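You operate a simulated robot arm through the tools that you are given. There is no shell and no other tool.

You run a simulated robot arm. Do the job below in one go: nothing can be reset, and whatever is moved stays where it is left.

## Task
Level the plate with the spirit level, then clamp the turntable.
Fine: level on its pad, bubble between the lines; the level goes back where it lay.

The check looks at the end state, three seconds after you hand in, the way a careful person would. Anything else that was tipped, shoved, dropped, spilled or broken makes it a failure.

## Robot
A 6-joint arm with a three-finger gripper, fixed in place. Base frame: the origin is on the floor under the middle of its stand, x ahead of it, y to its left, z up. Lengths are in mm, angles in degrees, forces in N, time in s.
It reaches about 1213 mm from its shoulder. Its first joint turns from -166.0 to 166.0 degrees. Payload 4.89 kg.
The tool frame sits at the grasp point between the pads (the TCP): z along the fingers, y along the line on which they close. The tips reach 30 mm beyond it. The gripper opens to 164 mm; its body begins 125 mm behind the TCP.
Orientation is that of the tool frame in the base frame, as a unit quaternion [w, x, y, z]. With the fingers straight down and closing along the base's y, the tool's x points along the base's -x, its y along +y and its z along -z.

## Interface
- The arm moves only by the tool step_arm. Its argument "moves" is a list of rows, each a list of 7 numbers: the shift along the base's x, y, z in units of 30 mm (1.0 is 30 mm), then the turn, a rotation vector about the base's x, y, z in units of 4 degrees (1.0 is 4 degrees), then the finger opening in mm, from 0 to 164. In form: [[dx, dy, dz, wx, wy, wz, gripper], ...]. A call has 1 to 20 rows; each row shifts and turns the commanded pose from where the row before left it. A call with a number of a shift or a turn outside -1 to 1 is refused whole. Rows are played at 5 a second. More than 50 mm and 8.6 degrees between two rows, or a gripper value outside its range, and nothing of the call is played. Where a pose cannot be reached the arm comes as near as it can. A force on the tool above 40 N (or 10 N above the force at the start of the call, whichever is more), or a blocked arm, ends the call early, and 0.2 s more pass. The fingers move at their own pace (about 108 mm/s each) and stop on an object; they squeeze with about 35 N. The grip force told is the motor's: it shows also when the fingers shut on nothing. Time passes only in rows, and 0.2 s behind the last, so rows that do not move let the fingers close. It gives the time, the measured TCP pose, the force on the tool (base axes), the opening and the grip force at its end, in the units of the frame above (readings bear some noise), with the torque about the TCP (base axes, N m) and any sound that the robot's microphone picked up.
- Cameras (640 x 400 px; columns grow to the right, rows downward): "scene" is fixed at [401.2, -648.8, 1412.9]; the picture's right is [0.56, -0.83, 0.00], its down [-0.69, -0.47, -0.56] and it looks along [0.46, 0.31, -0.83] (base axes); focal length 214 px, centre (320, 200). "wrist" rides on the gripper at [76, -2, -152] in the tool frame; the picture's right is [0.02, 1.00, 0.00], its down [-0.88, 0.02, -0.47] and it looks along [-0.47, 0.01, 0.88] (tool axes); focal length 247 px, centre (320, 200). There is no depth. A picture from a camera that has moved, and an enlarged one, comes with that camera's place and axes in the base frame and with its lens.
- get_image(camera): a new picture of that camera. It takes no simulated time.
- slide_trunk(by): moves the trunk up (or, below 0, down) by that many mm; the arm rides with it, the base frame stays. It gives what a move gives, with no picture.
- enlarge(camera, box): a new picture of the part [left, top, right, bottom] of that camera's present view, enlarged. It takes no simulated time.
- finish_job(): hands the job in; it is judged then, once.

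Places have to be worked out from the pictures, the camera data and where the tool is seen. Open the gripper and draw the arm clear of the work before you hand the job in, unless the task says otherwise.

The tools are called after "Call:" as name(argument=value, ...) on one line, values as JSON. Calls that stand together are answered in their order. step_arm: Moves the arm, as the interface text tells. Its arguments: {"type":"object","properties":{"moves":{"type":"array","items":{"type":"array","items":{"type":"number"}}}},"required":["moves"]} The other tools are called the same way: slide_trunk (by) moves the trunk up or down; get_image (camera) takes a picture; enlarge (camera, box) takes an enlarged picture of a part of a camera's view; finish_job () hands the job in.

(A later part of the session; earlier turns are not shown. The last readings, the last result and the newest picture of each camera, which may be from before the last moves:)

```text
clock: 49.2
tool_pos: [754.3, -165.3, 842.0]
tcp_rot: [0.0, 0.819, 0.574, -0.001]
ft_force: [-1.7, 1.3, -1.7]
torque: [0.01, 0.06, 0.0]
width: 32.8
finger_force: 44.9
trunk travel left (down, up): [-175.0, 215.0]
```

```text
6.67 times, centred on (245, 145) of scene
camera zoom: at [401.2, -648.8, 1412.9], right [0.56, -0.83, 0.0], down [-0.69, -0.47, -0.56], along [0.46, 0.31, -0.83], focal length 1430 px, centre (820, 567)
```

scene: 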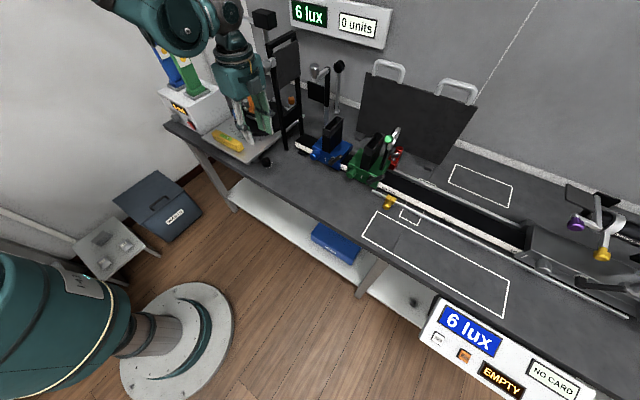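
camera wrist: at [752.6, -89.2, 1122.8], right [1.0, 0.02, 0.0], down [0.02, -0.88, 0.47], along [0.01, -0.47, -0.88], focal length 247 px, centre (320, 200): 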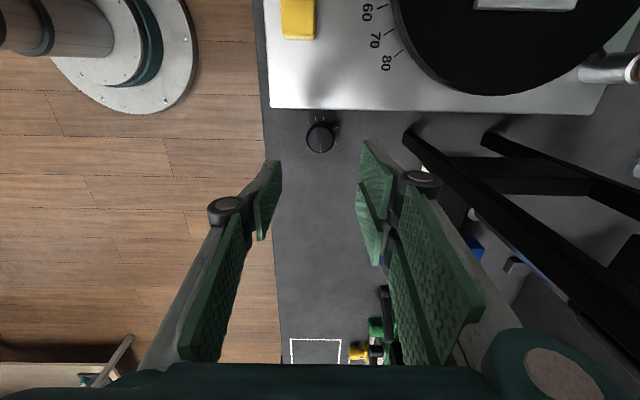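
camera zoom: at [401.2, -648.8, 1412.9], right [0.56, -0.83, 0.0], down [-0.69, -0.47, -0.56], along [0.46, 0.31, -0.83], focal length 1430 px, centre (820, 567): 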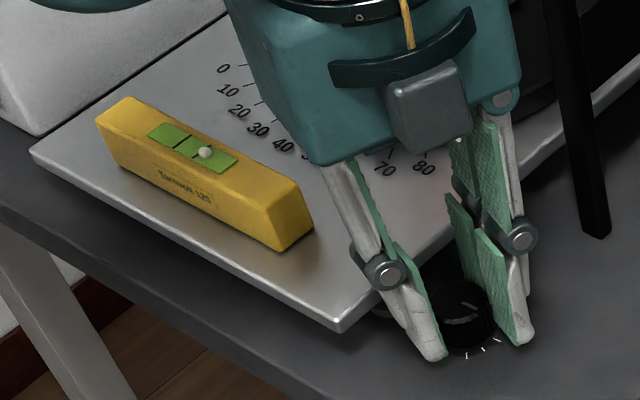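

The knob is held (32.8 mm). I turn it +12° (counter-clockwise from above) as a first test and look at the bubble.

Call:
step_arm(moves=[[0, 0, 0, 0, 0, 0.5, 28], [0, 0, 0, 0, 0, 0.5, 28], [0, 0, 0, 0, 0, 0.5, 28], [0, 0, 0, 0, 0, 0.5, 28], [0, 0, 0, 0, 0, 0.5, 28], [0, 0, 0, 0, 0, 0.5, 28], [0, 0, 0, 0, 0, 0, 28]])

Call:
enlarge(camera="scene", box=[217, 128, 241, 146])

Call:
enlarge(camera="wrist", box=[220, 80, 420, 220])

Call:
get_image(camera="scene")

```text
clock: 50.8
tool_pos: [754.1, -164.9, 842.6]
tcp_rot: [-0.001, 0.755, 0.656, 0.0]
ft_force: [-9.9, -23.1, -13.4]
torque: [-0.93, 0.28, 0.05]
width: 32.6
finger_force: 44.9
trunk travel left (down, up): [-175.0, 215.0]
```

```text
16.00 times, centred on (229, 137) of scene
camera zoom: at [401.2, -648.8, 1412.9], right [0.56, -0.83, 0.0], down [-0.69, -0.47, -0.56], along [0.46, 0.31, -0.83], focal length 3432 px, centre (1776, 1208)
```

zoom: 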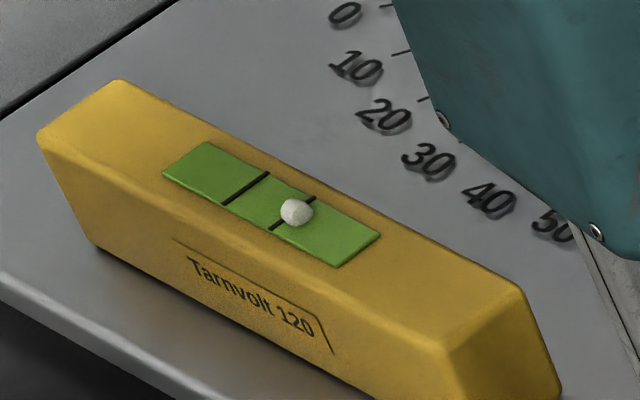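

```text
2.86 times, centred on (320, 150) of wrist
camera zoom: at [763.4, -89.1, 994.0], right [0.99, -0.12, 0.0], down [-0.1, -0.88, 0.47], along [-0.06, -0.47, -0.88], focal length 706 px, centre (320, 343)
```

zoom: 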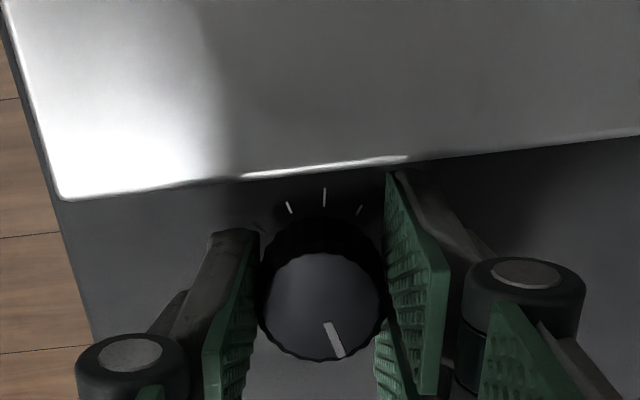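

```text
taken
```

scene: 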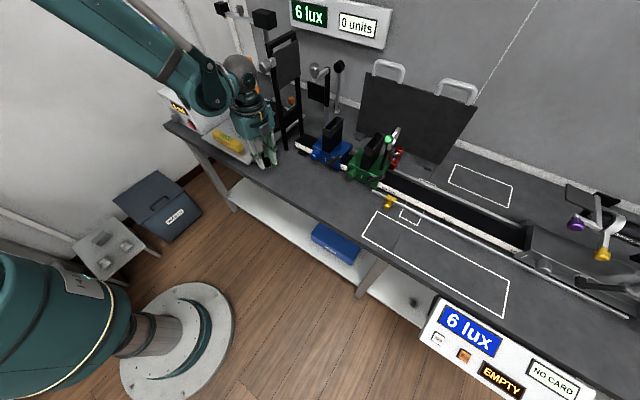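

The knob turned with the hand and the bubble crept toward the centre (about 4 px of the 32 px needed), so this is the levelling knob and counter-clockwise is right; roughly 80–90° more. A side load of 25 N has built up from slight off-centre turning, so I ease the hand 0.7 mm along that force before going on.

Call:
step_arm(moves=[[-0.01, -0.022, -0.01, 0, 0, 0, 28], [0, 0, 0, 0, 0, 0, 28]])

```text
clock: 51.4
tool_pos: [755.2, -166.6, 840.8]
tcp_rot: [0.0, 0.755, 0.656, 0.0]
ft_force: [-4.0, -23.0, -3.3]
torque: [-0.76, 0.13, -0.04]
width: 32.8
finger_force: 44.9
trunk travel left (down, up): [-175.0, 215.0]
```

The load only partly relaxed and seems to come from the knob's ribs; it stays moderate. I turn a further +10° and watch force and bubble.

Call:
step_arm(moves=[[0, 0, 0, 0, 0, 0.5, 28], [0, 0, 0, 0, 0, 0.5, 28], [0, 0, 0, 0, 0, 0.5, 28], [0, 0, 0, 0, 0, 0.5, 28], [0, 0, 0, 0, 0, 0.5, 28], [0, 0, 0, 0, 0, 0, 28]])

Call:
enlarge(camera="scene", box=[217, 128, 241, 146])

Call:
enlarge(camera="wrist", box=[220, 80, 420, 220])

```text
clock: 52.8
tool_pos: [755.3, -165.5, 842.7]
tcp_rot: [0.0, 0.694, 0.72, 0.0]
ft_force: [21.0, -16.6, 23.6]
torque: [-0.15, -0.69, 0.01]
width: 32.6
finger_force: 44.9
trunk travel left (down, up): [-175.0, 215.0]
```

```text
16.00 times, centred on (229, 137) of scene
camera zoom: at [401.2, -648.8, 1412.9], right [0.56, -0.83, 0.0], down [-0.69, -0.47, -0.56], along [0.46, 0.31, -0.83], focal length 3432 px, centre (1776, 1208)
```

zoom: 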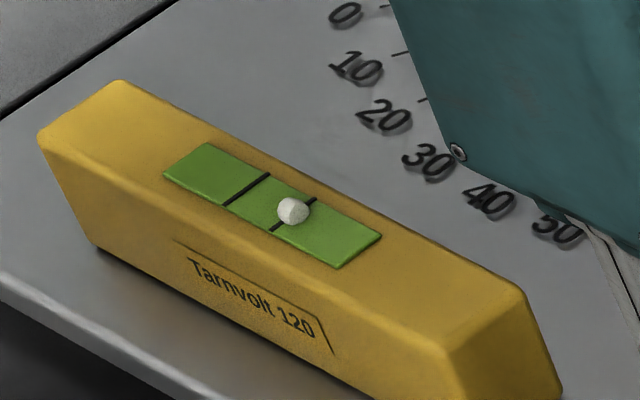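

```text
2.86 times, centred on (320, 150) of wrist
camera zoom: at [749.8, -88.7, 994.0], right [1.0, 0.06, 0.0], down [0.05, -0.88, 0.47], along [0.03, -0.47, -0.88], focal length 706 px, centre (320, 343)
```

zoom: 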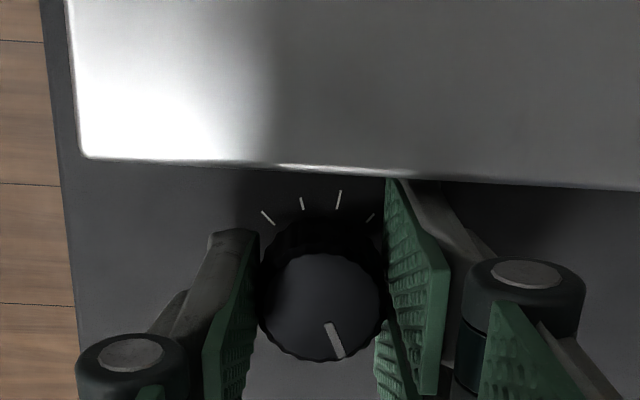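

After 22° the bubble has moved about 7 of the 31 px needed. I open the fingers and check that the knob stays where it is, before turning the hand back for the next stroke.

Call:
step_arm(moves=[[0, 0, 0, 0, 0, 0, 36], [0, 0, 0, 0, 0, 0, 42], [0, 0, 0, 0, 0, 0, 48], [0, 0, 0, 0, 0, 0, 48]])

Call:
enlarge(camera="wrist", box=[220, 80, 420, 220])

Call:
enlarge(camera="scene", box=[217, 128, 241, 146])

```text
clock: 53.8
tool_pos: [754.3, -164.2, 842.1]
tcp_rot: [0.0, 0.695, 0.719, 0.0]
ft_force: [-0.5, 0.3, -0.5]
torque: [0.01, 0.02, -0.01]
width: 47.8
finger_force: 0.1
trunk travel left (down, up): [-175.0, 215.0]
```

```text
2.86 times, centred on (320, 150) of wrist
camera zoom: at [749.4, -88.4, 993.5], right [1.0, 0.06, 0.0], down [0.05, -0.88, 0.47], along [0.03, -0.47, -0.88], focal length 706 px, centre (320, 343)
```

zoom: 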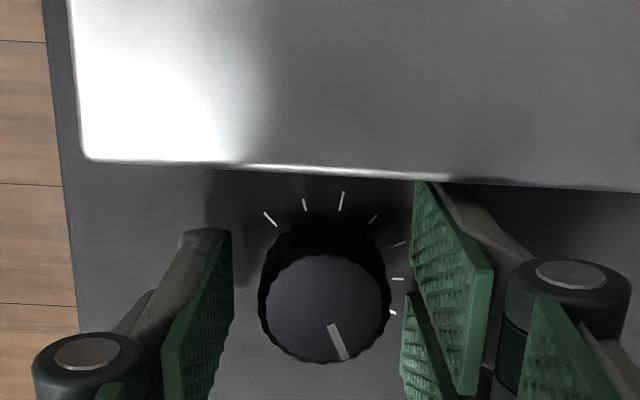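

```text
16.00 times, centred on (229, 137) of scene
camera zoom: at [401.2, -648.8, 1412.9], right [0.56, -0.83, 0.0], down [-0.69, -0.47, -0.56], along [0.46, 0.31, -0.83], focal length 3432 px, centre (1776, 1208)
```

zoom: 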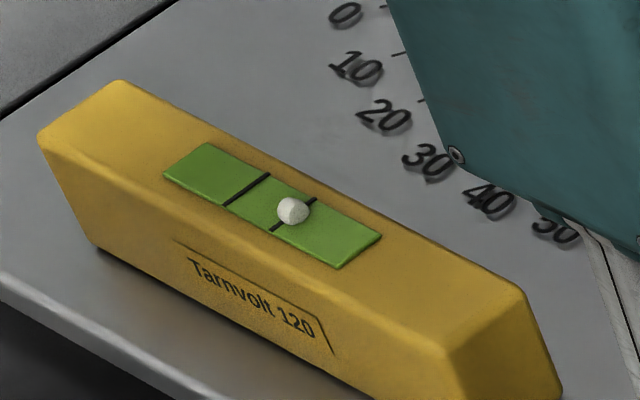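

The knob stays put; it sits 0.7 mm off the hand's centre in +x, so I correct that, swing the hand back −28° with open fingers, and grip again.

Call:
step_arm(moves=[[0.025, 0, 0, 0, 0, -1, 48], [0, 0, 0, 0, 0, -1, 48], [0, 0, 0, 0, 0, -1, 48], [0, 0, 0, 0, 0, -1, 48], [0, 0, 0, 0, 0, -1, 48], [0, 0, 0, 0, 0, -1, 48], [0, 0, 0, 0, 0, -1, 48], [0, 0, 0, 0, 0, 0, 48]])

Call:
enlarge(camera="wrist", box=[220, 80, 420, 220])

Call:
enlarge(camera="scene", box=[205, 115, 285, 175])

```text
clock: 55.6
tool_pos: [755.0, -164.3, 842.8]
tcp_rot: [0.0, 0.848, 0.53, -0.001]
ft_force: [-0.2, -0.7, -0.1]
torque: [0.02, 0.02, -0.01]
width: 48.0
finger_force: 0.2
trunk travel left (down, up): [-175.0, 215.0]
```

```text
2.86 times, centred on (320, 150) of wrist
camera zoom: at [786.7, -94.3, 993.5], right [0.91, -0.42, 0.0], down [-0.37, -0.8, 0.47], along [-0.2, -0.43, -0.88], focal length 706 px, centre (320, 343)
```

zoom: 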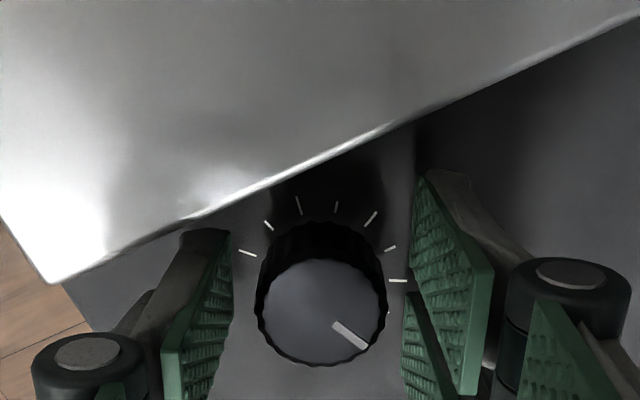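

```text
6.67 times, centred on (245, 145) of scene
camera zoom: at [401.2, -648.8, 1412.9], right [0.56, -0.83, 0.0], down [-0.69, -0.47, -0.56], along [0.46, 0.31, -0.83], focal length 1430 px, centre (820, 567)
```

zoom: 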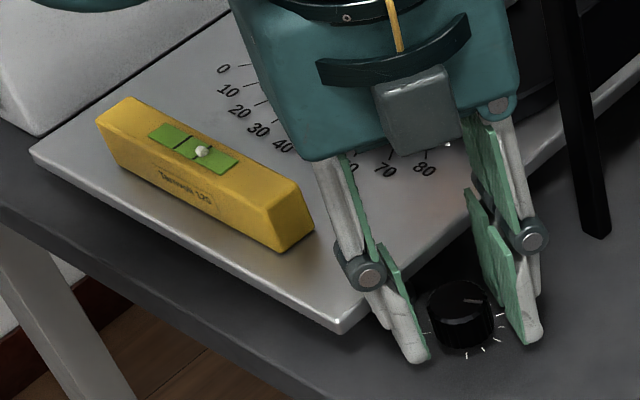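

Centred to within a millimetre. I grip the knob again and turn +28° in small rows.

Call:
step_arm(moves=[[-0.005, -0.015, 0, 0, 0, 0, 42], [0, 0, 0, 0, 0, 0, 36], [0, 0, 0, 0, 0, 0, 30], [0, 0, 0, 0, 0, 0, 28], [0, 0, 0, 0, 0, 0, 28]])

Call:
step_arm(moves=[[0, 0, 0, 0, 0, 0.5, 28], [0, 0, 0, 0, 0, 0.5, 28], [0, 0, 0, 0, 0, 0.5, 28], [0, 0, 0, 0, 0, 0.5, 28], [0, 0, 0, 0, 0, 0.5, 28], [0, 0, 0, 0, 0, 0.5, 28], [0, 0, 0, 0, 0, 0.5, 28], [0, 0, 0, 0, 0, 0, 28]])

Call:
enlarge(camera="scene", box=[217, 128, 241, 146])

```text
clock: 56.8
tool_pos: [755.2, -164.2, 842.6]
tcp_rot: [0.0, 0.848, 0.53, 0.0]
ft_force: [-4.8, 1.9, -2.8]
torque: [0.15, 0.11, -0.04]
width: 33.0
finger_force: 45.1
trunk travel left (down, up): [-175.0, 215.0]
```

```text
clock: 58.6
tool_pos: [755.4, -165.2, 842.3]
tcp_rot: [0.0, 0.776, 0.63, 0.0]
ft_force: [-1.0, 9.1, -3.5]
torque: [0.72, -0.01, 0.07]
width: 32.8
finger_force: 46.2
trunk travel left (down, up): [-175.0, 215.0]
```

```text
16.00 times, centred on (229, 137) of scene
camera zoom: at [401.2, -648.8, 1412.9], right [0.56, -0.83, 0.0], down [-0.69, -0.47, -0.56], along [0.46, 0.31, -0.83], focal length 3432 px, centre (1776, 1208)
```

zoom: 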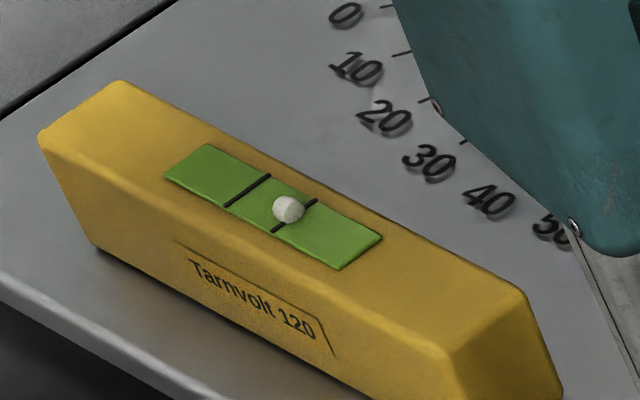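

Loads are small now and the bubble continues inward. I turn another +14°.

Call:
step_arm(moves=[[0, 0, 0, 0, 0, 0.5, 28], [0, 0, 0, 0, 0, 0.5, 28], [0, 0, 0, 0, 0, 0.5, 28], [0, 0, 0, 0, 0, 0.5, 28], [0, 0, 0, 0, 0, 0.5, 28], [0, 0, 0, 0, 0, 0.5, 28], [0, 0, 0, 0, 0, 0.5, 28], [0, 0, 0, 0, 0, 0, 28]])

Call:
step_arm(moves=[[0, 0, 0, 0, 0, 0, 36], [0, 0, 0, 0, 0, 0, 42], [0, 0, 0, 0, 0, 0, 48], [0, 0, 0, 0, 0, 0, 48]])

Call:
enlarge(camera="scene", box=[217, 128, 241, 146])

Call:
enlarge(camera="wrist", box=[220, 80, 420, 220])

```text
clock: 60.4
tool_pos: [754.6, -165.3, 842.7]
tcp_rot: [-0.001, 0.694, 0.72, 0.0]
ft_force: [-14.4, 11.1, -24.6]
torque: [-0.05, 0.31, 0.03]
width: 33.1
finger_force: 45.5
trunk travel left (down, up): [-175.0, 215.0]
```

```text
clock: 61.4
tool_pos: [756.2, -165.1, 841.9]
tcp_rot: [0.0, 0.694, 0.72, 0.0]
ft_force: [-0.8, -0.2, -0.2]
torque: [0.0, 0.02, -0.01]
width: 48.0
finger_force: 0.0
trunk travel left (down, up): [-175.0, 215.0]
```

```text
16.00 times, centred on (229, 137) of scene
camera zoom: at [401.2, -648.8, 1412.9], right [0.56, -0.83, 0.0], down [-0.69, -0.47, -0.56], along [0.46, 0.31, -0.83], focal length 3432 px, centre (1776, 1208)
```

zoom: 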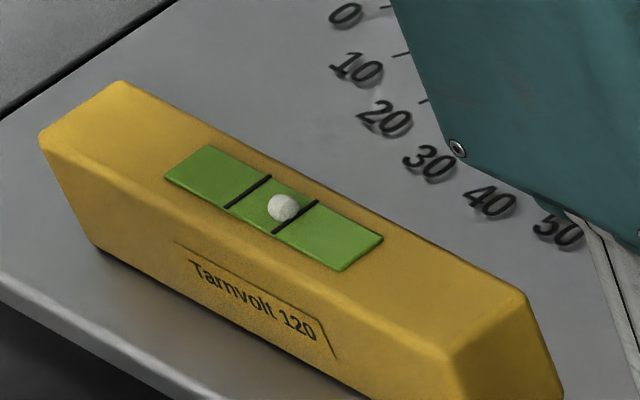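

```text
2.86 times, centred on (320, 150) of wrist
camera zoom: at [750.3, -88.1, 994.2], right [1.0, 0.06, 0.0], down [0.05, -0.88, 0.47], along [0.03, -0.47, -0.88], focal length 706 px, centre (320, 343)
```

zoom: 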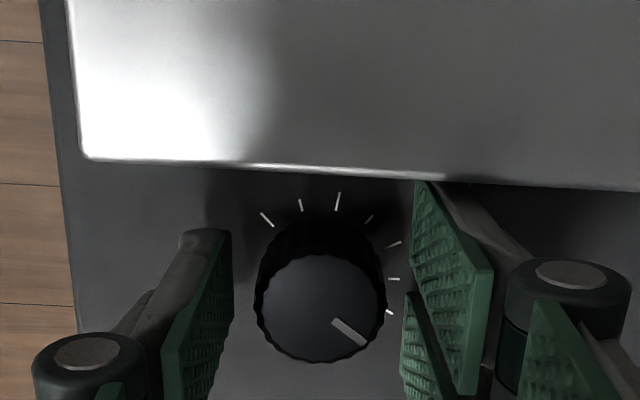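

The bubble is now just inside the −y line; about 30–35° more to centre it. I swing the hand back −28° and regrip.

Call:
step_arm(moves=[[0, 0, 0, 0, 0, -1, 48], [0, 0, 0, 0, 0, -1, 48], [0, 0, 0, 0, 0, -1, 48], [0, 0, 0, 0, 0, -1, 48], [0, 0, 0, 0, 0, -1, 48], [0, 0, 0, 0, 0, -1, 48], [0, 0, 0, 0, 0, -1, 48], [0, 0, 0, 0, 0, 0, 48]])

Call:
step_arm(moves=[[0, 0, 0, 0, 0, 0, 42], [0, 0, 0, 0, 0, 0, 36], [0, 0, 0, 0, 0, 0, 30], [0, 0, 0, 0, 0, 0, 28], [0, 0, 0, 0, 0, 0, 28]])

Call:
step_arm(moves=[[0, 0, 0, 0, 0, 0.5, 28], [0, 0, 0, 0, 0, 0.5, 28], [0, 0, 0, 0, 0, 0.5, 28], [0, 0, 0, 0, 0, 0.5, 28], [0, 0, 0, 0, 0, 0.5, 28], [0, 0, 0, 0, 0, 0.5, 28], [0, 0, 0, 0, 0, 0.5, 28], [0, 0, 0, 0, 0, 0, 28]])

Call:
enlarge(camera="scene", box=[217, 128, 241, 146])

```text
clock: 63.2
tool_pos: [754.6, -165.3, 842.0]
tcp_rot: [0.0, 0.848, 0.53, 0.001]
ft_force: [0.1, 0.2, 0.3]
torque: [0.02, 0.02, 0.02]
width: 47.9
finger_force: 0.1
trunk travel left (down, up): [-175.0, 215.0]
```

```text
clock: 64.4
tool_pos: [755.7, -164.5, 842.0]
tcp_rot: [0.0, 0.848, 0.531, 0.0]
ft_force: [6.4, -1.9, 3.0]
torque: [-0.15, -0.2, 0.05]
width: 32.9
finger_force: 44.4
trunk travel left (down, up): [-175.0, 215.0]
```

```text
clock: 66.2
tool_pos: [755.3, -164.9, 841.5]
tcp_rot: [0.0, 0.776, 0.631, 0.0]
ft_force: [0.5, 4.8, -4.0]
torque: [0.37, -0.11, 0.04]
width: 33.2
finger_force: 44.5
trunk travel left (down, up): [-175.0, 215.0]
```

```text
16.00 times, centred on (229, 137) of scene
camera zoom: at [401.2, -648.8, 1412.9], right [0.56, -0.83, 0.0], down [-0.69, -0.47, -0.56], along [0.46, 0.31, -0.83], focal length 3432 px, centre (1776, 1208)
```

zoom: 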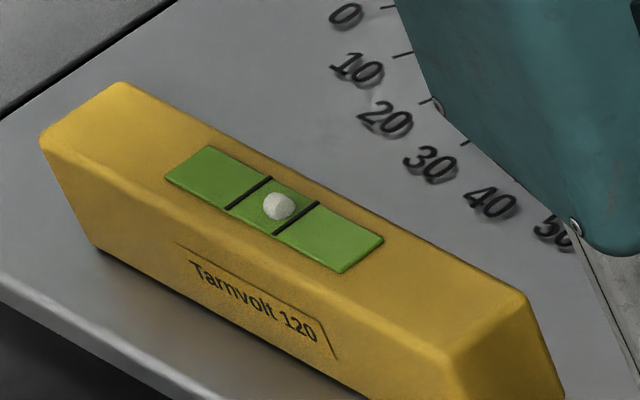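

The bubble is within the lines, about 0.12 of the spacing off centre by this view. I turn +12° more, open the fingers and look again.

Call:
step_arm(moves=[[0, 0, 0, 0, 0, 0.5, 28], [0, 0, 0, 0, 0, 0.5, 28], [0, 0, 0, 0, 0, 0.5, 28], [0, 0, 0, 0, 0, 0.5, 28], [0, 0, 0, 0, 0, 0.5, 28], [0, 0, 0, 0, 0, 0.5, 28], [0, 0, 0, 0, 0, 0, 28]])

Call:
step_arm(moves=[[0, 0, 0, 0, 0, 0, 36], [0, 0, 0, 0, 0, 0, 42], [0, 0, 0, 0, 0, 0, 48], [0, 0, 0, 0, 0, 0, 48]])

Call:
enlarge(camera="scene", box=[217, 128, 241, 146])

Call:
enlarge(camera="scene", box=[223, 130, 235, 139])

Call:
enlarge(camera="wrist", box=[220, 80, 420, 220])

```text
clock: 67.8
tool_pos: [755.5, -165.0, 841.3]
tcp_rot: [0.001, 0.706, 0.708, -0.001]
ft_force: [-2.5, 6.8, -10.1]
torque: [0.37, 0.06, 0.02]
width: 32.7
finger_force: 45.1
trunk travel left (down, up): [-175.0, 215.0]
```

```text
clock: 68.8
tool_pos: [755.1, -165.3, 841.6]
tcp_rot: [0.001, 0.707, 0.707, 0.0]
ft_force: [0.1, -0.1, -0.4]
torque: [0.03, 0.01, 0.0]
width: 47.9
finger_force: 0.0
trunk travel left (down, up): [-175.0, 215.0]
```

```text
16.00 times, centred on (229, 137) of scene
camera zoom: at [401.2, -648.8, 1412.9], right [0.56, -0.83, 0.0], down [-0.69, -0.47, -0.56], along [0.46, 0.31, -0.83], focal length 3432 px, centre (1776, 1208)
```

zoom: 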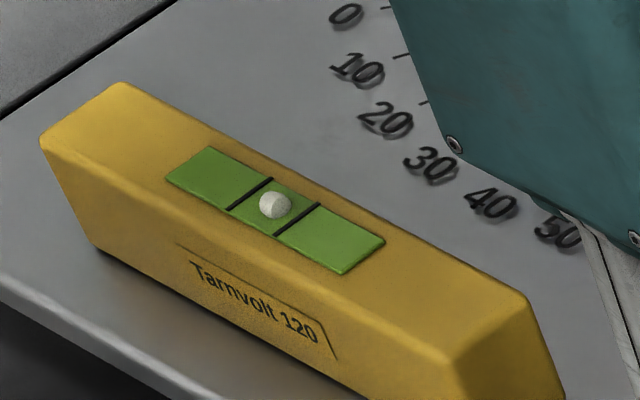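

```text
16.00 times, centred on (229, 134) of scene
camera zoom: at [401.2, -648.8, 1412.9], right [0.56, -0.83, 0.0], down [-0.69, -0.47, -0.56], along [0.46, 0.31, -0.83], focal length 3432 px, centre (1776, 1248)
```

zoom: 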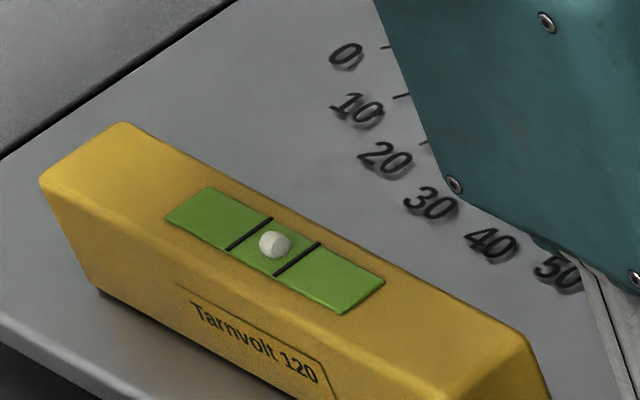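

```text
2.86 times, centred on (320, 150) of wrist
camera zoom: at [752.8, -88.2, 993.9], right [1.0, 0.02, 0.0], down [0.02, -0.88, 0.47], along [0.01, -0.47, -0.88], focal length 706 px, centre (320, 343)
```

zoom: 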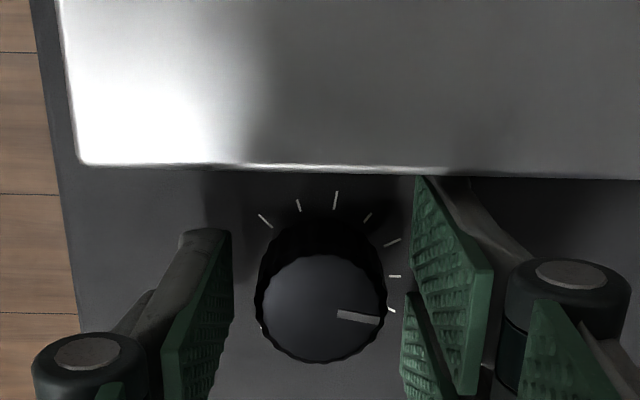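

The bubble now sits centred between the lines (offset ≈ 0.03 spacing), and the fingers are open. I lift straight up off the knob, move to where the wrist camera looks straight down on the level, and verify.

Call:
step_arm(moves=[[0, 0, 0.3, 0, 0, 0, 48], [0, 0, 0.7, 0, 0, 0, 48], [0, 0, 1, 0, 0, 0, 48], [0, 0, 1, 0, 0, 0, 48], [0, 0, 1, 0, 0, 0, 60], [0, 0.5, 1, 0, 0, 0, 60], [0, 1, 0.5, 0, 0, 0, 60], [0, 1, 0, 0, 0, 0, 60], [0, 1, 0, 0, 0, 0, 60], [0, 0, 0, 0, 0, 0, 60]])

Call:
get_image(camera="wrist")

Call:
enlarge(camera="wrist", box=[280, 50, 340, 110])

Call:
enlarge(camera="scene", box=[217, 128, 241, 146])

```text
clock: 71.0
tool_pos: [758.0, -57.2, 1005.1]
tcp_rot: [0.0, 0.706, 0.708, 0.0]
ft_force: [0.4, -0.1, 0.1]
torque: [-0.04, 0.0, 0.03]
width: 60.1
finger_force: 0.0
trunk travel left (down, up): [-175.0, 215.0]
```

```text
taken
camera wrist: at [754.3, 18.9, 1157.3], right [1.0, 0.02, 0.0], down [0.02, -0.88, 0.47], along [0.01, -0.47, -0.88], focal length 247 px, centre (320, 200)
```

wrist: 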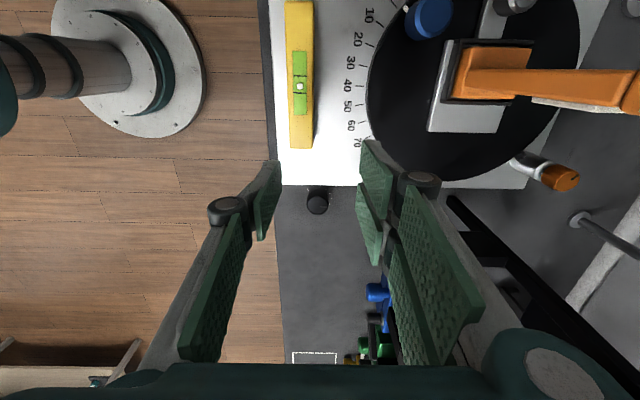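

```text
6.67 times, centred on (310, 80) of wrist
camera zoom: at [754.3, 18.9, 1157.3], right [1.0, 0.02, 0.0], down [0.02, -0.88, 0.47], along [0.01, -0.47, -0.88], focal length 1646 px, centre (387, 1000)
```

zoom: 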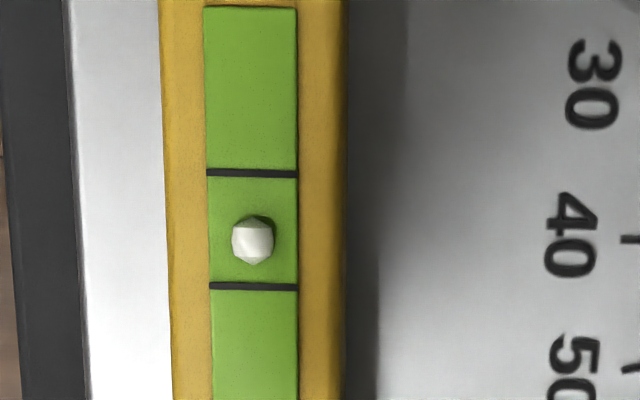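

```text
16.00 times, centred on (229, 137) of scene
camera zoom: at [401.2, -648.8, 1412.9], right [0.56, -0.83, 0.0], down [-0.69, -0.47, -0.56], along [0.46, 0.31, -0.83], focal length 3432 px, centre (1776, 1208)
```

zoom: 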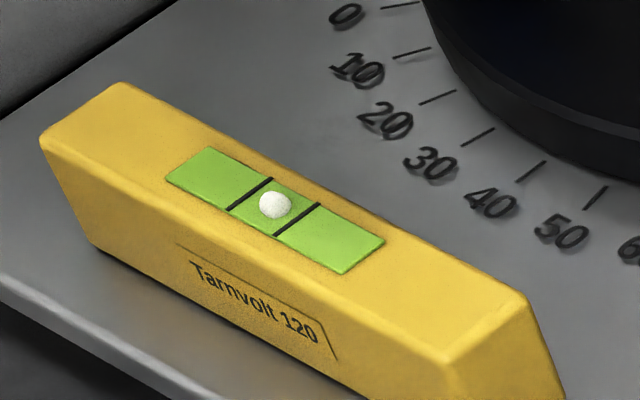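

Seen from above, the bubble is well inside the lines (about 0.1 spacing from centre). Next is the clamp: I raise the trunk 100 mm for forearm clearance over the frame and lamp, then lift the hand above them.

Call:
slide_trunk(by=100)

Call:
step_arm(moves=[[0, 0, 1, 0, 0, 0, 60], [0, 0, 1, 0, 0, 0, 60], [0, 0, 1, 0, 0, 0, 60], [0, 0, 1, 0, 0, 0, 60], [0, 0, 0.5, 0, 0, 0, 60], [0, 0, 0, 0, 0, 0, 60]])

Call:
get_image(camera="scene")

Call:
get_image(camera="wrist")

```text
clock: 72.3
tool_pos: [756.7, -58.4, 1105.8]
tcp_rot: [0.001, 0.707, 0.707, 0.0]
ft_force: [-0.8, -0.1, -0.3]
torque: [0.0, -0.01, 0.01]
width: 60.1
finger_force: 0.0
trunk travel left (down, up): [-275.0, 115.0]
```

```text
clock: 73.7
tool_pos: [757.4, -58.0, 1241.2]
tcp_rot: [0.0, 0.707, 0.707, 0.0]
ft_force: [-0.2, 0.6, 0.5]
torque: [0.02, -0.04, 0.01]
width: 59.9
finger_force: 0.0
trunk travel left (down, up): [-275.0, 115.0]
```

```text
taken
```

scene: 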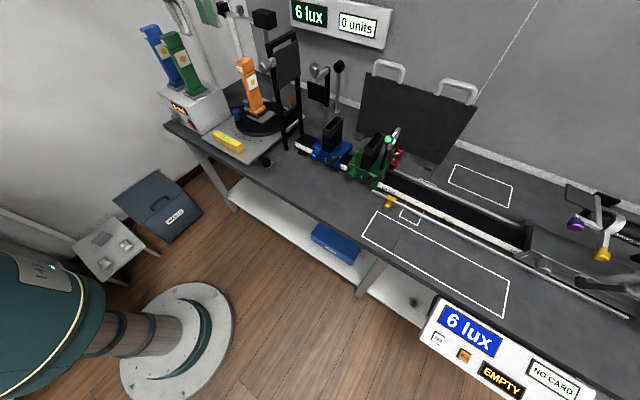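

```text
taken
camera wrist: at [755.0, 18.2, 1392.6], right [1.0, 0.02, 0.0], down [0.02, -0.88, 0.47], along [0.01, -0.47, -0.88], focal length 247 px, centre (320, 200)
```

wrist: 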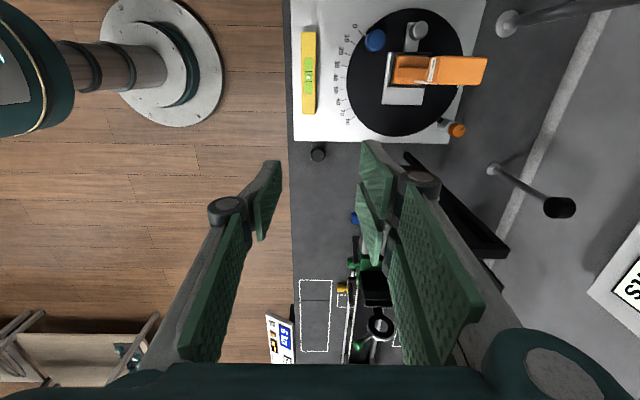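

The hand is above everything. I move over to the orange clamp knob near (1029, −83), staying at z ≈ 1240.

Call:
step_arm(moves=[[0.5, -0.05, 0, 0, 0, 0, 60], [0.9, -0.09, 0, 0, 0, 0, 60], [0.9, -0.09, 0, 0, 0, 0, 60], [0.9, -0.09, 0, 0, 0, 0, 60], [0.9, -0.09, 0, 0, 0, 0, 60], [0.9, -0.09, 0, 0, 0, 0, 60], [0.9, -0.09, 0, 0, 0, 0, 60], [0.9, -0.09, 0, 0, 0, 0, 60], [0.9, -0.09, 0, 0, 0, 0, 60], [0.9, -0.09, 0, 0, 0, 0, 60], [0.4, -0.02, 0, 0, 0, 0, 60], [0, 0, 0, 0, 0, 0, 60]])

Call:
get_image(camera="wrist")

Call:
get_image(camera="scene")

```text
clock: 76.3
tool_pos: [1026.5, -84.0, 1241.2]
tcp_rot: [0.0, 0.706, 0.708, 0.0]
ft_force: [0.1, -1.0, -0.8]
torque: [-0.02, 0.08, -0.05]
width: 60.1
finger_force: 0.0
trunk travel left (down, up): [-275.0, 115.0]
```

```text
taken
camera wrist: at [1024.9, -7.6, 1391.8], right [1.0, 0.02, 0.0], down [0.02, -0.88, 0.47], along [0.01, -0.47, -0.88], focal length 247 px, centre (320, 200)
```

wrist: 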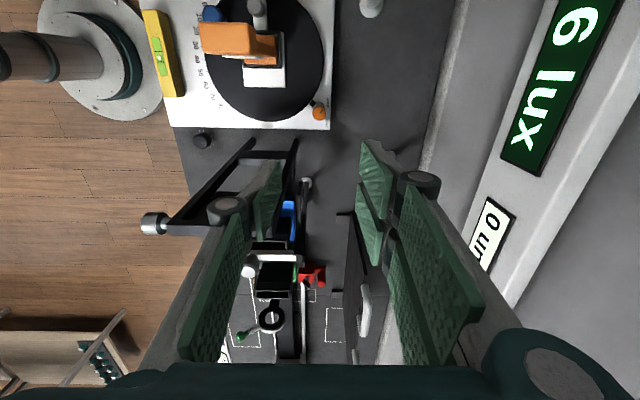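

```text
taken
```

scene: 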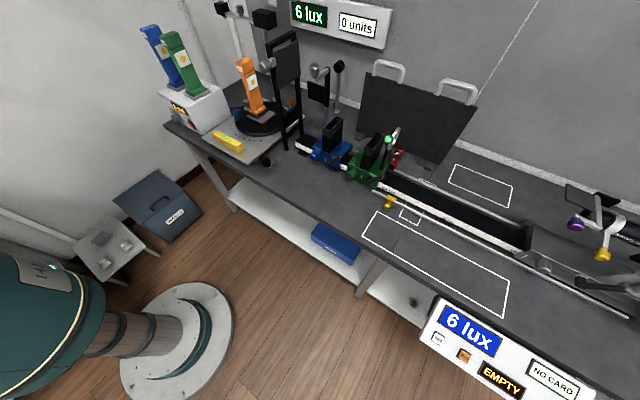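

The knob is visible below at about (1026, −80). I zoom in on the clamp knob, its pointer and its lettering.

Call:
enlarge(camera="wrist", box=[290, 90, 350, 135])

Call:
enlarge(camera="wrist", box=[120, 0, 440, 200])

```text
8.89 times, centred on (320, 112) of wrist
camera zoom: at [1024.9, -7.6, 1391.8], right [1.0, 0.02, 0.0], down [0.02, -0.88, 0.47], along [0.01, -0.47, -0.88], focal length 2195 px, centre (320, 978)
```

zoom: 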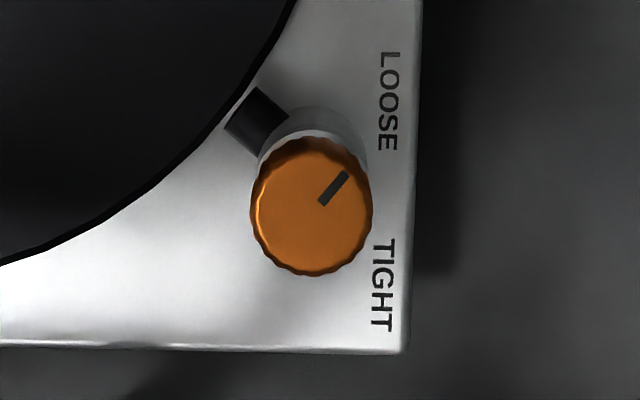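

```text
2.00 times, centred on (280, 100) of wrist
camera zoom: at [1024.9, -7.6, 1391.8], right [1.0, 0.02, 0.0], down [0.02, -0.88, 0.47], along [0.01, -0.47, -0.88], focal length 494 px, centre (400, 400)
```

zoom: 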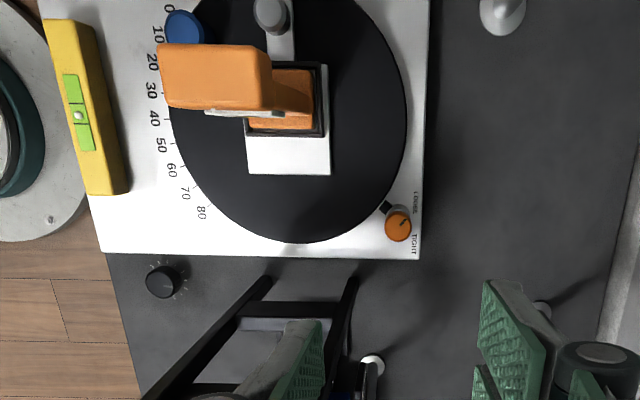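

The plate carries "LOOSE" (+y) and "TIGHT" (−y) beside the knob, and the pointer stands at LOOSE; so about 110–120° clockwise (from above) is needed. I turn the hand +8° to gain stroke, correct the centring and descend to z ≈ 1000.

Call:
step_arm(moves=[[-0.04, 0.02, -0.5, 0, 0, 1, 60], [-0.04, 0.02, -0.9, 0, 0, 1, 60], [0, 0, -1, 0, 0, 0, 60], [0, 0, -1, 0, 0, 0, 60], [0, 0, -1, 0, 0, 0, 60], [0, 0, -1, 0, 0, 0, 60], [0, 0, -1, 0, 0, 0, 60], [0, 0, -1, 0, 0, 0, 60], [0, 0, -0.6, 0, 0, 0, 60], [0, 0, 0, 0, 0, 0, 60]])

Call:
get_image(camera="wrist")

Call:
enlarge(camera="wrist", box=[220, 60, 420, 200])

Call:
get_image(camera="scene")

```text
clock: 78.5
tool_pos: [1025.4, -83.7, 1000.2]
tcp_rot: [0.0, 0.656, 0.755, 0.0]
ft_force: [-0.3, -0.2, -0.2]
torque: [-0.01, 0.04, -0.04]
width: 60.2
finger_force: 0.0
trunk travel left (down, up): [-275.0, 115.0]
```

```text
taken
camera wrist: at [1012.1, -7.0, 1151.0], right [0.99, 0.16, 0.0], down [0.14, -0.87, 0.47], along [0.08, -0.47, -0.88], focal length 247 px, centre (320, 200)
```

wrist: 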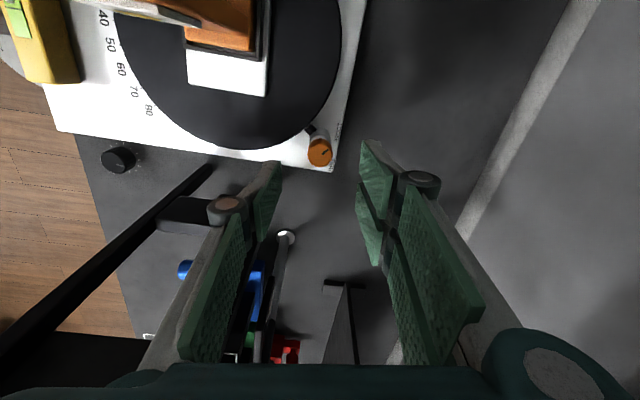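

```text
2.86 times, centred on (320, 130) of wrist
camera zoom: at [1012.1, -7.0, 1151.0], right [0.99, 0.16, 0.0], down [0.14, -0.87, 0.47], along [0.08, -0.47, -0.88], focal length 706 px, centre (320, 400)
```

zoom: 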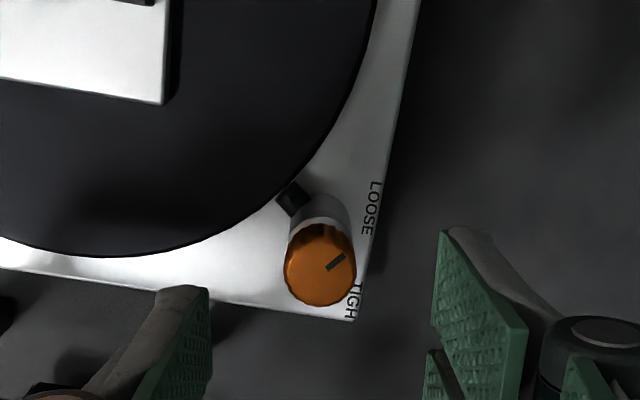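

```text
taken
```

scene: 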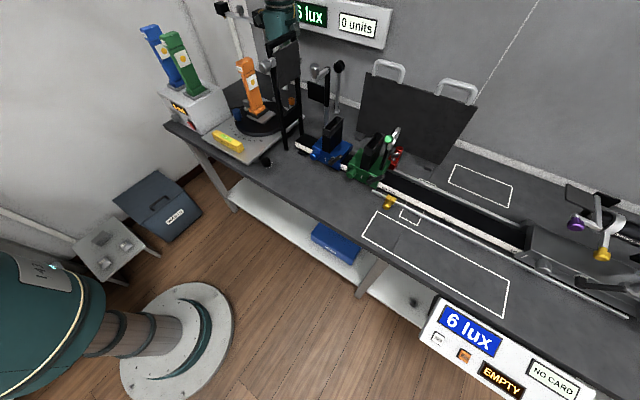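

The knob is centred between the fingers. I shift 1 mm in +y, narrow to 48 mm and lower toward the knob, stopping at z ≈ 945 to check.

Call:
step_arm(moves=[[0, 0.04, -0.6, 0, 0, 0, 48], [0, 0, -0.6, 0, 0, 0, 48], [0, 0, -0.6, 0, 0, 0, 48], [0, 0, 0, 0, 0, 0, 48], [0, 0, 0, 0, 0, 0, 48]])

Call:
enlarge(camera="wrist", box=[220, 80, 420, 220])

Call:
enlarge(camera="scene", box=[220, 0, 340, 120])

```text
clock: 79.7
tool_pos: [1023.6, -82.4, 947.1]
tcp_rot: [0.0, 0.656, 0.755, 0.0]
ft_force: [-0.9, 0.0, -1.7]
torque: [0.04, 0.01, -0.02]
width: 47.9
finger_force: 0.1
trunk travel left (down, up): [-275.0, 115.0]
```

```text
2.86 times, centred on (320, 150) of wrist
camera zoom: at [1011.5, -6.4, 1098.5], right [0.99, 0.16, 0.0], down [0.14, -0.87, 0.47], along [0.08, -0.47, -0.88], focal length 706 px, centre (320, 343)
```

zoom: 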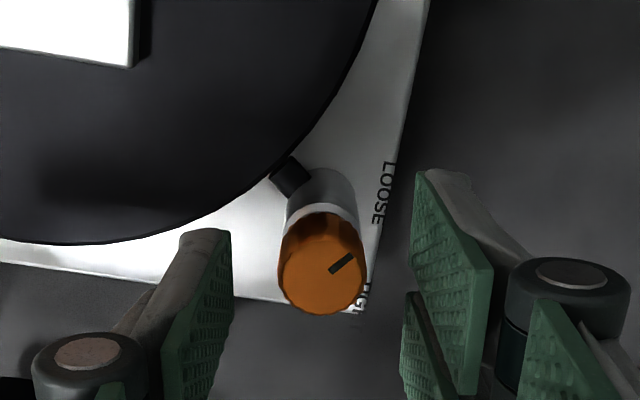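

```text
3.33 times, centred on (280, 60) of scene
camera zoom: at [401.2, -648.8, 1412.9], right [0.56, -0.83, 0.0], down [-0.69, -0.47, -0.56], along [0.46, 0.31, -0.83], focal length 715 px, centre (453, 667)
```

zoom: 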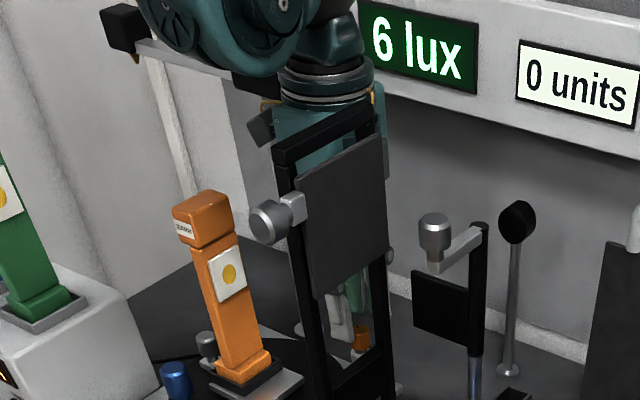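

Alignment is within a millimetre. I lower to TCP z ≈ 926, so the tips stay on the knob and above the post.

Call:
step_arm(moves=[[0, 0, -0.4, 0, 0, 0, 48], [0, 0, -0.3, 0, 0, 0, 48], [0, 0, 0, 0, 0, 0, 48]])

Call:
enlarge(camera="wrist", box=[220, 80, 420, 220])

Call:
enlarge(camera="scene", box=[270, 75, 310, 115])

```text
clock: 80.5
tool_pos: [1023.9, -81.6, 925.4]
tcp_rot: [0.0, 0.656, 0.755, 0.001]
ft_force: [-0.1, 0.0, -0.7]
torque: [0.02, 0.05, -0.02]
width: 48.2
finger_force: 0.0
trunk travel left (down, up): [-275.0, 115.0]
```

```text
2.86 times, centred on (320, 150) of wrist
camera zoom: at [1011.1, -5.8, 1077.6], right [0.99, 0.16, 0.0], down [0.14, -0.87, 0.47], along [0.08, -0.47, -0.88], focal length 706 px, centre (320, 343)
```

zoom: 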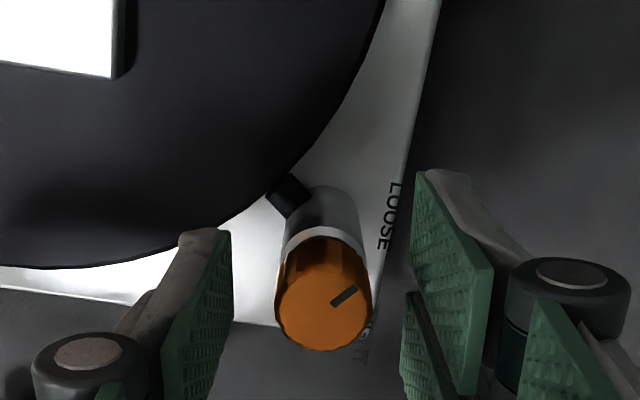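

```text
10.00 times, centred on (290, 95) of scene
camera zoom: at [401.2, -648.8, 1412.9], right [0.56, -0.83, 0.0], down [-0.69, -0.47, -0.56], along [0.46, 0.31, -0.83], focal length 2145 px, centre (620, 1250)
```

zoom: 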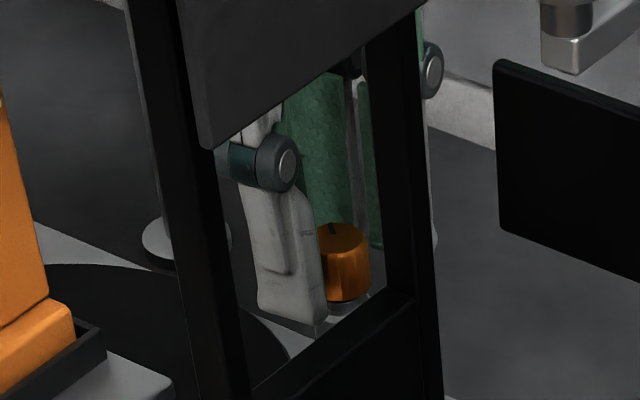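

The fingers straddle the knob with the tips just at its lower rim. I close on it.

Call:
step_arm(moves=[[0, 0, 0, 0, 0, 0, 38], [0, 0, 0, 0, 0, 0, 32], [0, 0, 0, 0, 0, 0, 27], [0, 0, 0, 0, 0, 0, 22], [0, 0, 0, 0, 0, 0, 20], [0, 0, 0, 0, 0, 0, 20]])

Call:
enlarge(camera="wrist", box=[220, 80, 420, 220])

```text
clock: 81.9
tool_pos: [1024.1, -82.0, 926.8]
tcp_rot: [0.0, 0.655, 0.756, 0.0]
ft_force: [24.9, 0.2, 6.9]
torque: [0.11, -0.61, 0.05]
width: 25.3
finger_force: 44.5
trunk travel left (down, up): [-275.0, 115.0]
```

```text
2.86 times, centred on (320, 150) of wrist
camera zoom: at [1011.8, -5.7, 1077.7], right [0.99, 0.16, 0.0], down [0.14, -0.87, 0.47], along [0.08, -0.47, -0.88], focal length 706 px, centre (320, 343)
```

zoom: 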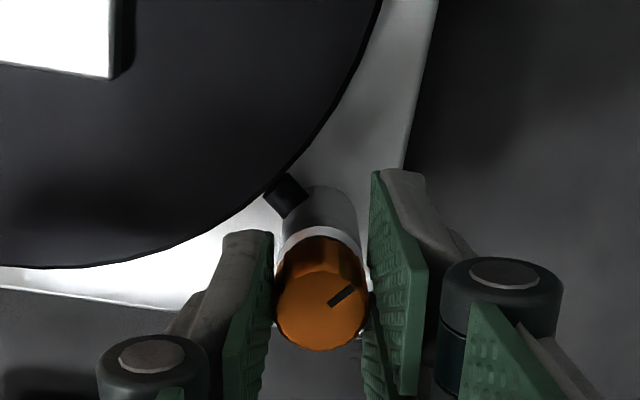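

Gripped at 25.3 mm, with 25 N of side force in +x, so the hand is slightly off-centre. I ease it +0.8 mm in x.

Call:
step_arm(moves=[[0.027, 0, 0, 0, 0, 0, 20], [0, 0, 0, 0, 0, 0, 20]])

```text
clock: 82.5
tool_pos: [1024.6, -83.3, 925.5]
tcp_rot: [0.0, 0.655, 0.755, -0.001]
ft_force: [12.4, 2.4, 9.3]
torque: [0.09, -0.27, 0.06]
width: 25.5
finger_force: 45.1
trunk travel left (down, up): [-275.0, 115.0]
```

The force halved, so I ease another 0.8 mm and then start turning clockwise in small steps.

Call:
step_arm(moves=[[0.025, 0, 0, 0, 0, 0, 20], [0, 0, 0, 0, 0, 0, 20]])

Call:
step_arm(moves=[[0, 0, 0, 0, 0, -0.5, 20], [0, 0, 0, 0, 0, -0.5, 20], [0, 0, 0, 0, 0, -0.5, 20], [0, 0, 0, 0, 0, -0.5, 20], [0, 0, 0, 0, 0, -0.5, 20], [0, 0, 0, 0, 0, -0.5, 20], [0, 0, 0, 0, 0, 0, 20]])

Call:
enlarge(camera="wrist", box=[220, 80, 420, 220])

Call:
enlarge(camera="scene", box=[205, 95, 285, 175])

```text
clock: 83.1
tool_pos: [1025.1, -82.4, 926.1]
tcp_rot: [0.0, 0.655, 0.756, -0.001]
ft_force: [-6.4, 5.6, 8.8]
torque: [0.12, 0.23, -0.04]
width: 25.0
finger_force: 45.3
trunk travel left (down, up): [-275.0, 115.0]
```

```text
clock: 84.7
tool_pos: [1024.9, -81.0, 926.1]
tcp_rot: [0.0, 0.731, 0.682, -0.001]
ft_force: [-3.0, 11.4, 4.0]
torque: [0.35, -0.02, 0.01]
width: 25.0
finger_force: 44.6
trunk travel left (down, up): [-275.0, 115.0]
```

```text
2.86 times, centred on (320, 150) of wrist
camera zoom: at [1028.4, -4.9, 1077.7], right [1.0, -0.05, 0.0], down [-0.04, -0.88, 0.47], along [-0.02, -0.47, -0.88], focal length 706 px, centre (320, 343)
```

zoom: 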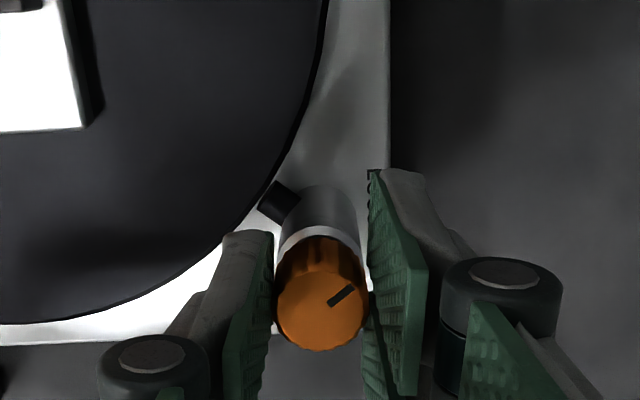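

```text
5.00 times, centred on (245, 135) of scene
camera zoom: at [401.2, -648.8, 1412.9], right [0.56, -0.83, 0.0], down [-0.69, -0.47, -0.56], along [0.46, 0.31, -0.83], focal length 1072 px, centre (695, 525)
```

zoom: 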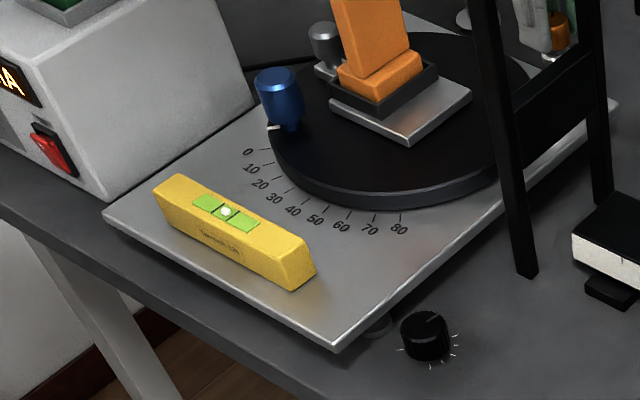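

The clamp knob turns freely with the hand, and neither level nor turntable moves. I turn on by another 40°.

Call:
step_arm(moves=[[0, 0, 0, 0, 0, -0.75, 20], [0, 0, 0, 0, 0, -0.75, 20], [0, 0, 0, 0, 0, -0.75, 20], [0, 0, 0, 0, 0, -0.75, 20], [0, 0, 0, 0, 0, -0.75, 20], [0, 0, 0, 0, 0, -0.75, 20], [0, 0, 0, 0, 0, 0, 20]])

Call:
step_arm(moves=[[0, 0, 0, 0, 0, -0.75, 20], [0, 0, 0, 0, 0, -0.75, 20], [0, 0, 0, 0, 0, -0.75, 20], [0, 0, 0, 0, 0, -0.75, 20], [0, 0, 0, 0, 0, -0.75, 20], [0, 0, 0, 0, 0, -0.75, 20], [0, 0, 0, 0, 0, 0, 20]])

Call:
enlarge(camera="wrist", box=[220, 80, 420, 220])

Call:
enlarge(camera="scene", box=[205, 95, 285, 175])

```text
clock: 86.3
tool_pos: [1025.3, -81.9, 924.9]
tcp_rot: [0.001, 0.829, 0.559, 0.001]
ft_force: [27.1, 7.1, 14.6]
torque: [0.42, -0.9, 0.1]
width: 25.3
finger_force: 45.0
trunk travel left (down, up): [-275.0, 115.0]
```

```text
clock: 87.9
tool_pos: [1025.4, -84.3, 923.2]
tcp_rot: [0.0, 0.906, 0.423, -0.001]
ft_force: [-8.3, -17.2, -7.2]
torque: [-0.86, 0.59, 0.03]
width: 24.8
finger_force: 45.1
trunk travel left (down, up): [-275.0, 115.0]
```

```text
2.86 times, centred on (320, 150) of wrist
camera zoom: at [1072.9, -24.1, 1076.6], right [0.78, -0.63, 0.0], down [-0.55, -0.69, 0.47], along [-0.3, -0.37, -0.88], focal length 706 px, centre (320, 343)
```

zoom: 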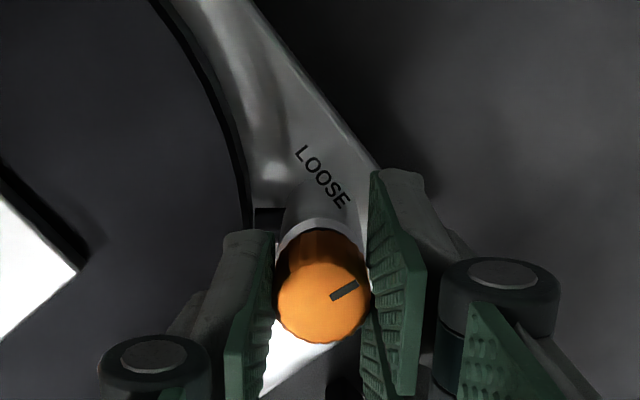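

```text
5.00 times, centred on (245, 135) of scene
camera zoom: at [401.2, -648.8, 1412.9], right [0.56, -0.83, 0.0], down [-0.69, -0.47, -0.56], along [0.46, 0.31, -0.83], focal length 1072 px, centre (695, 525)
```

zoom: 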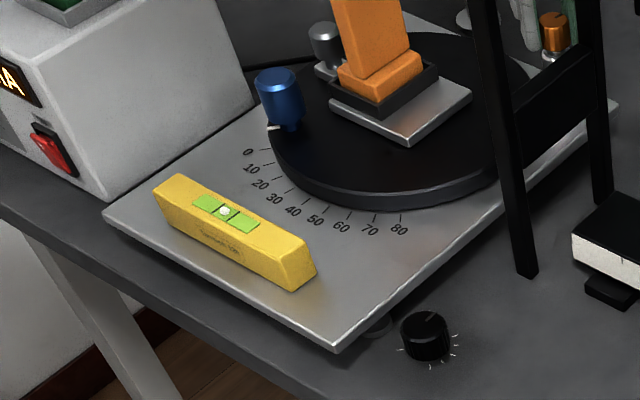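

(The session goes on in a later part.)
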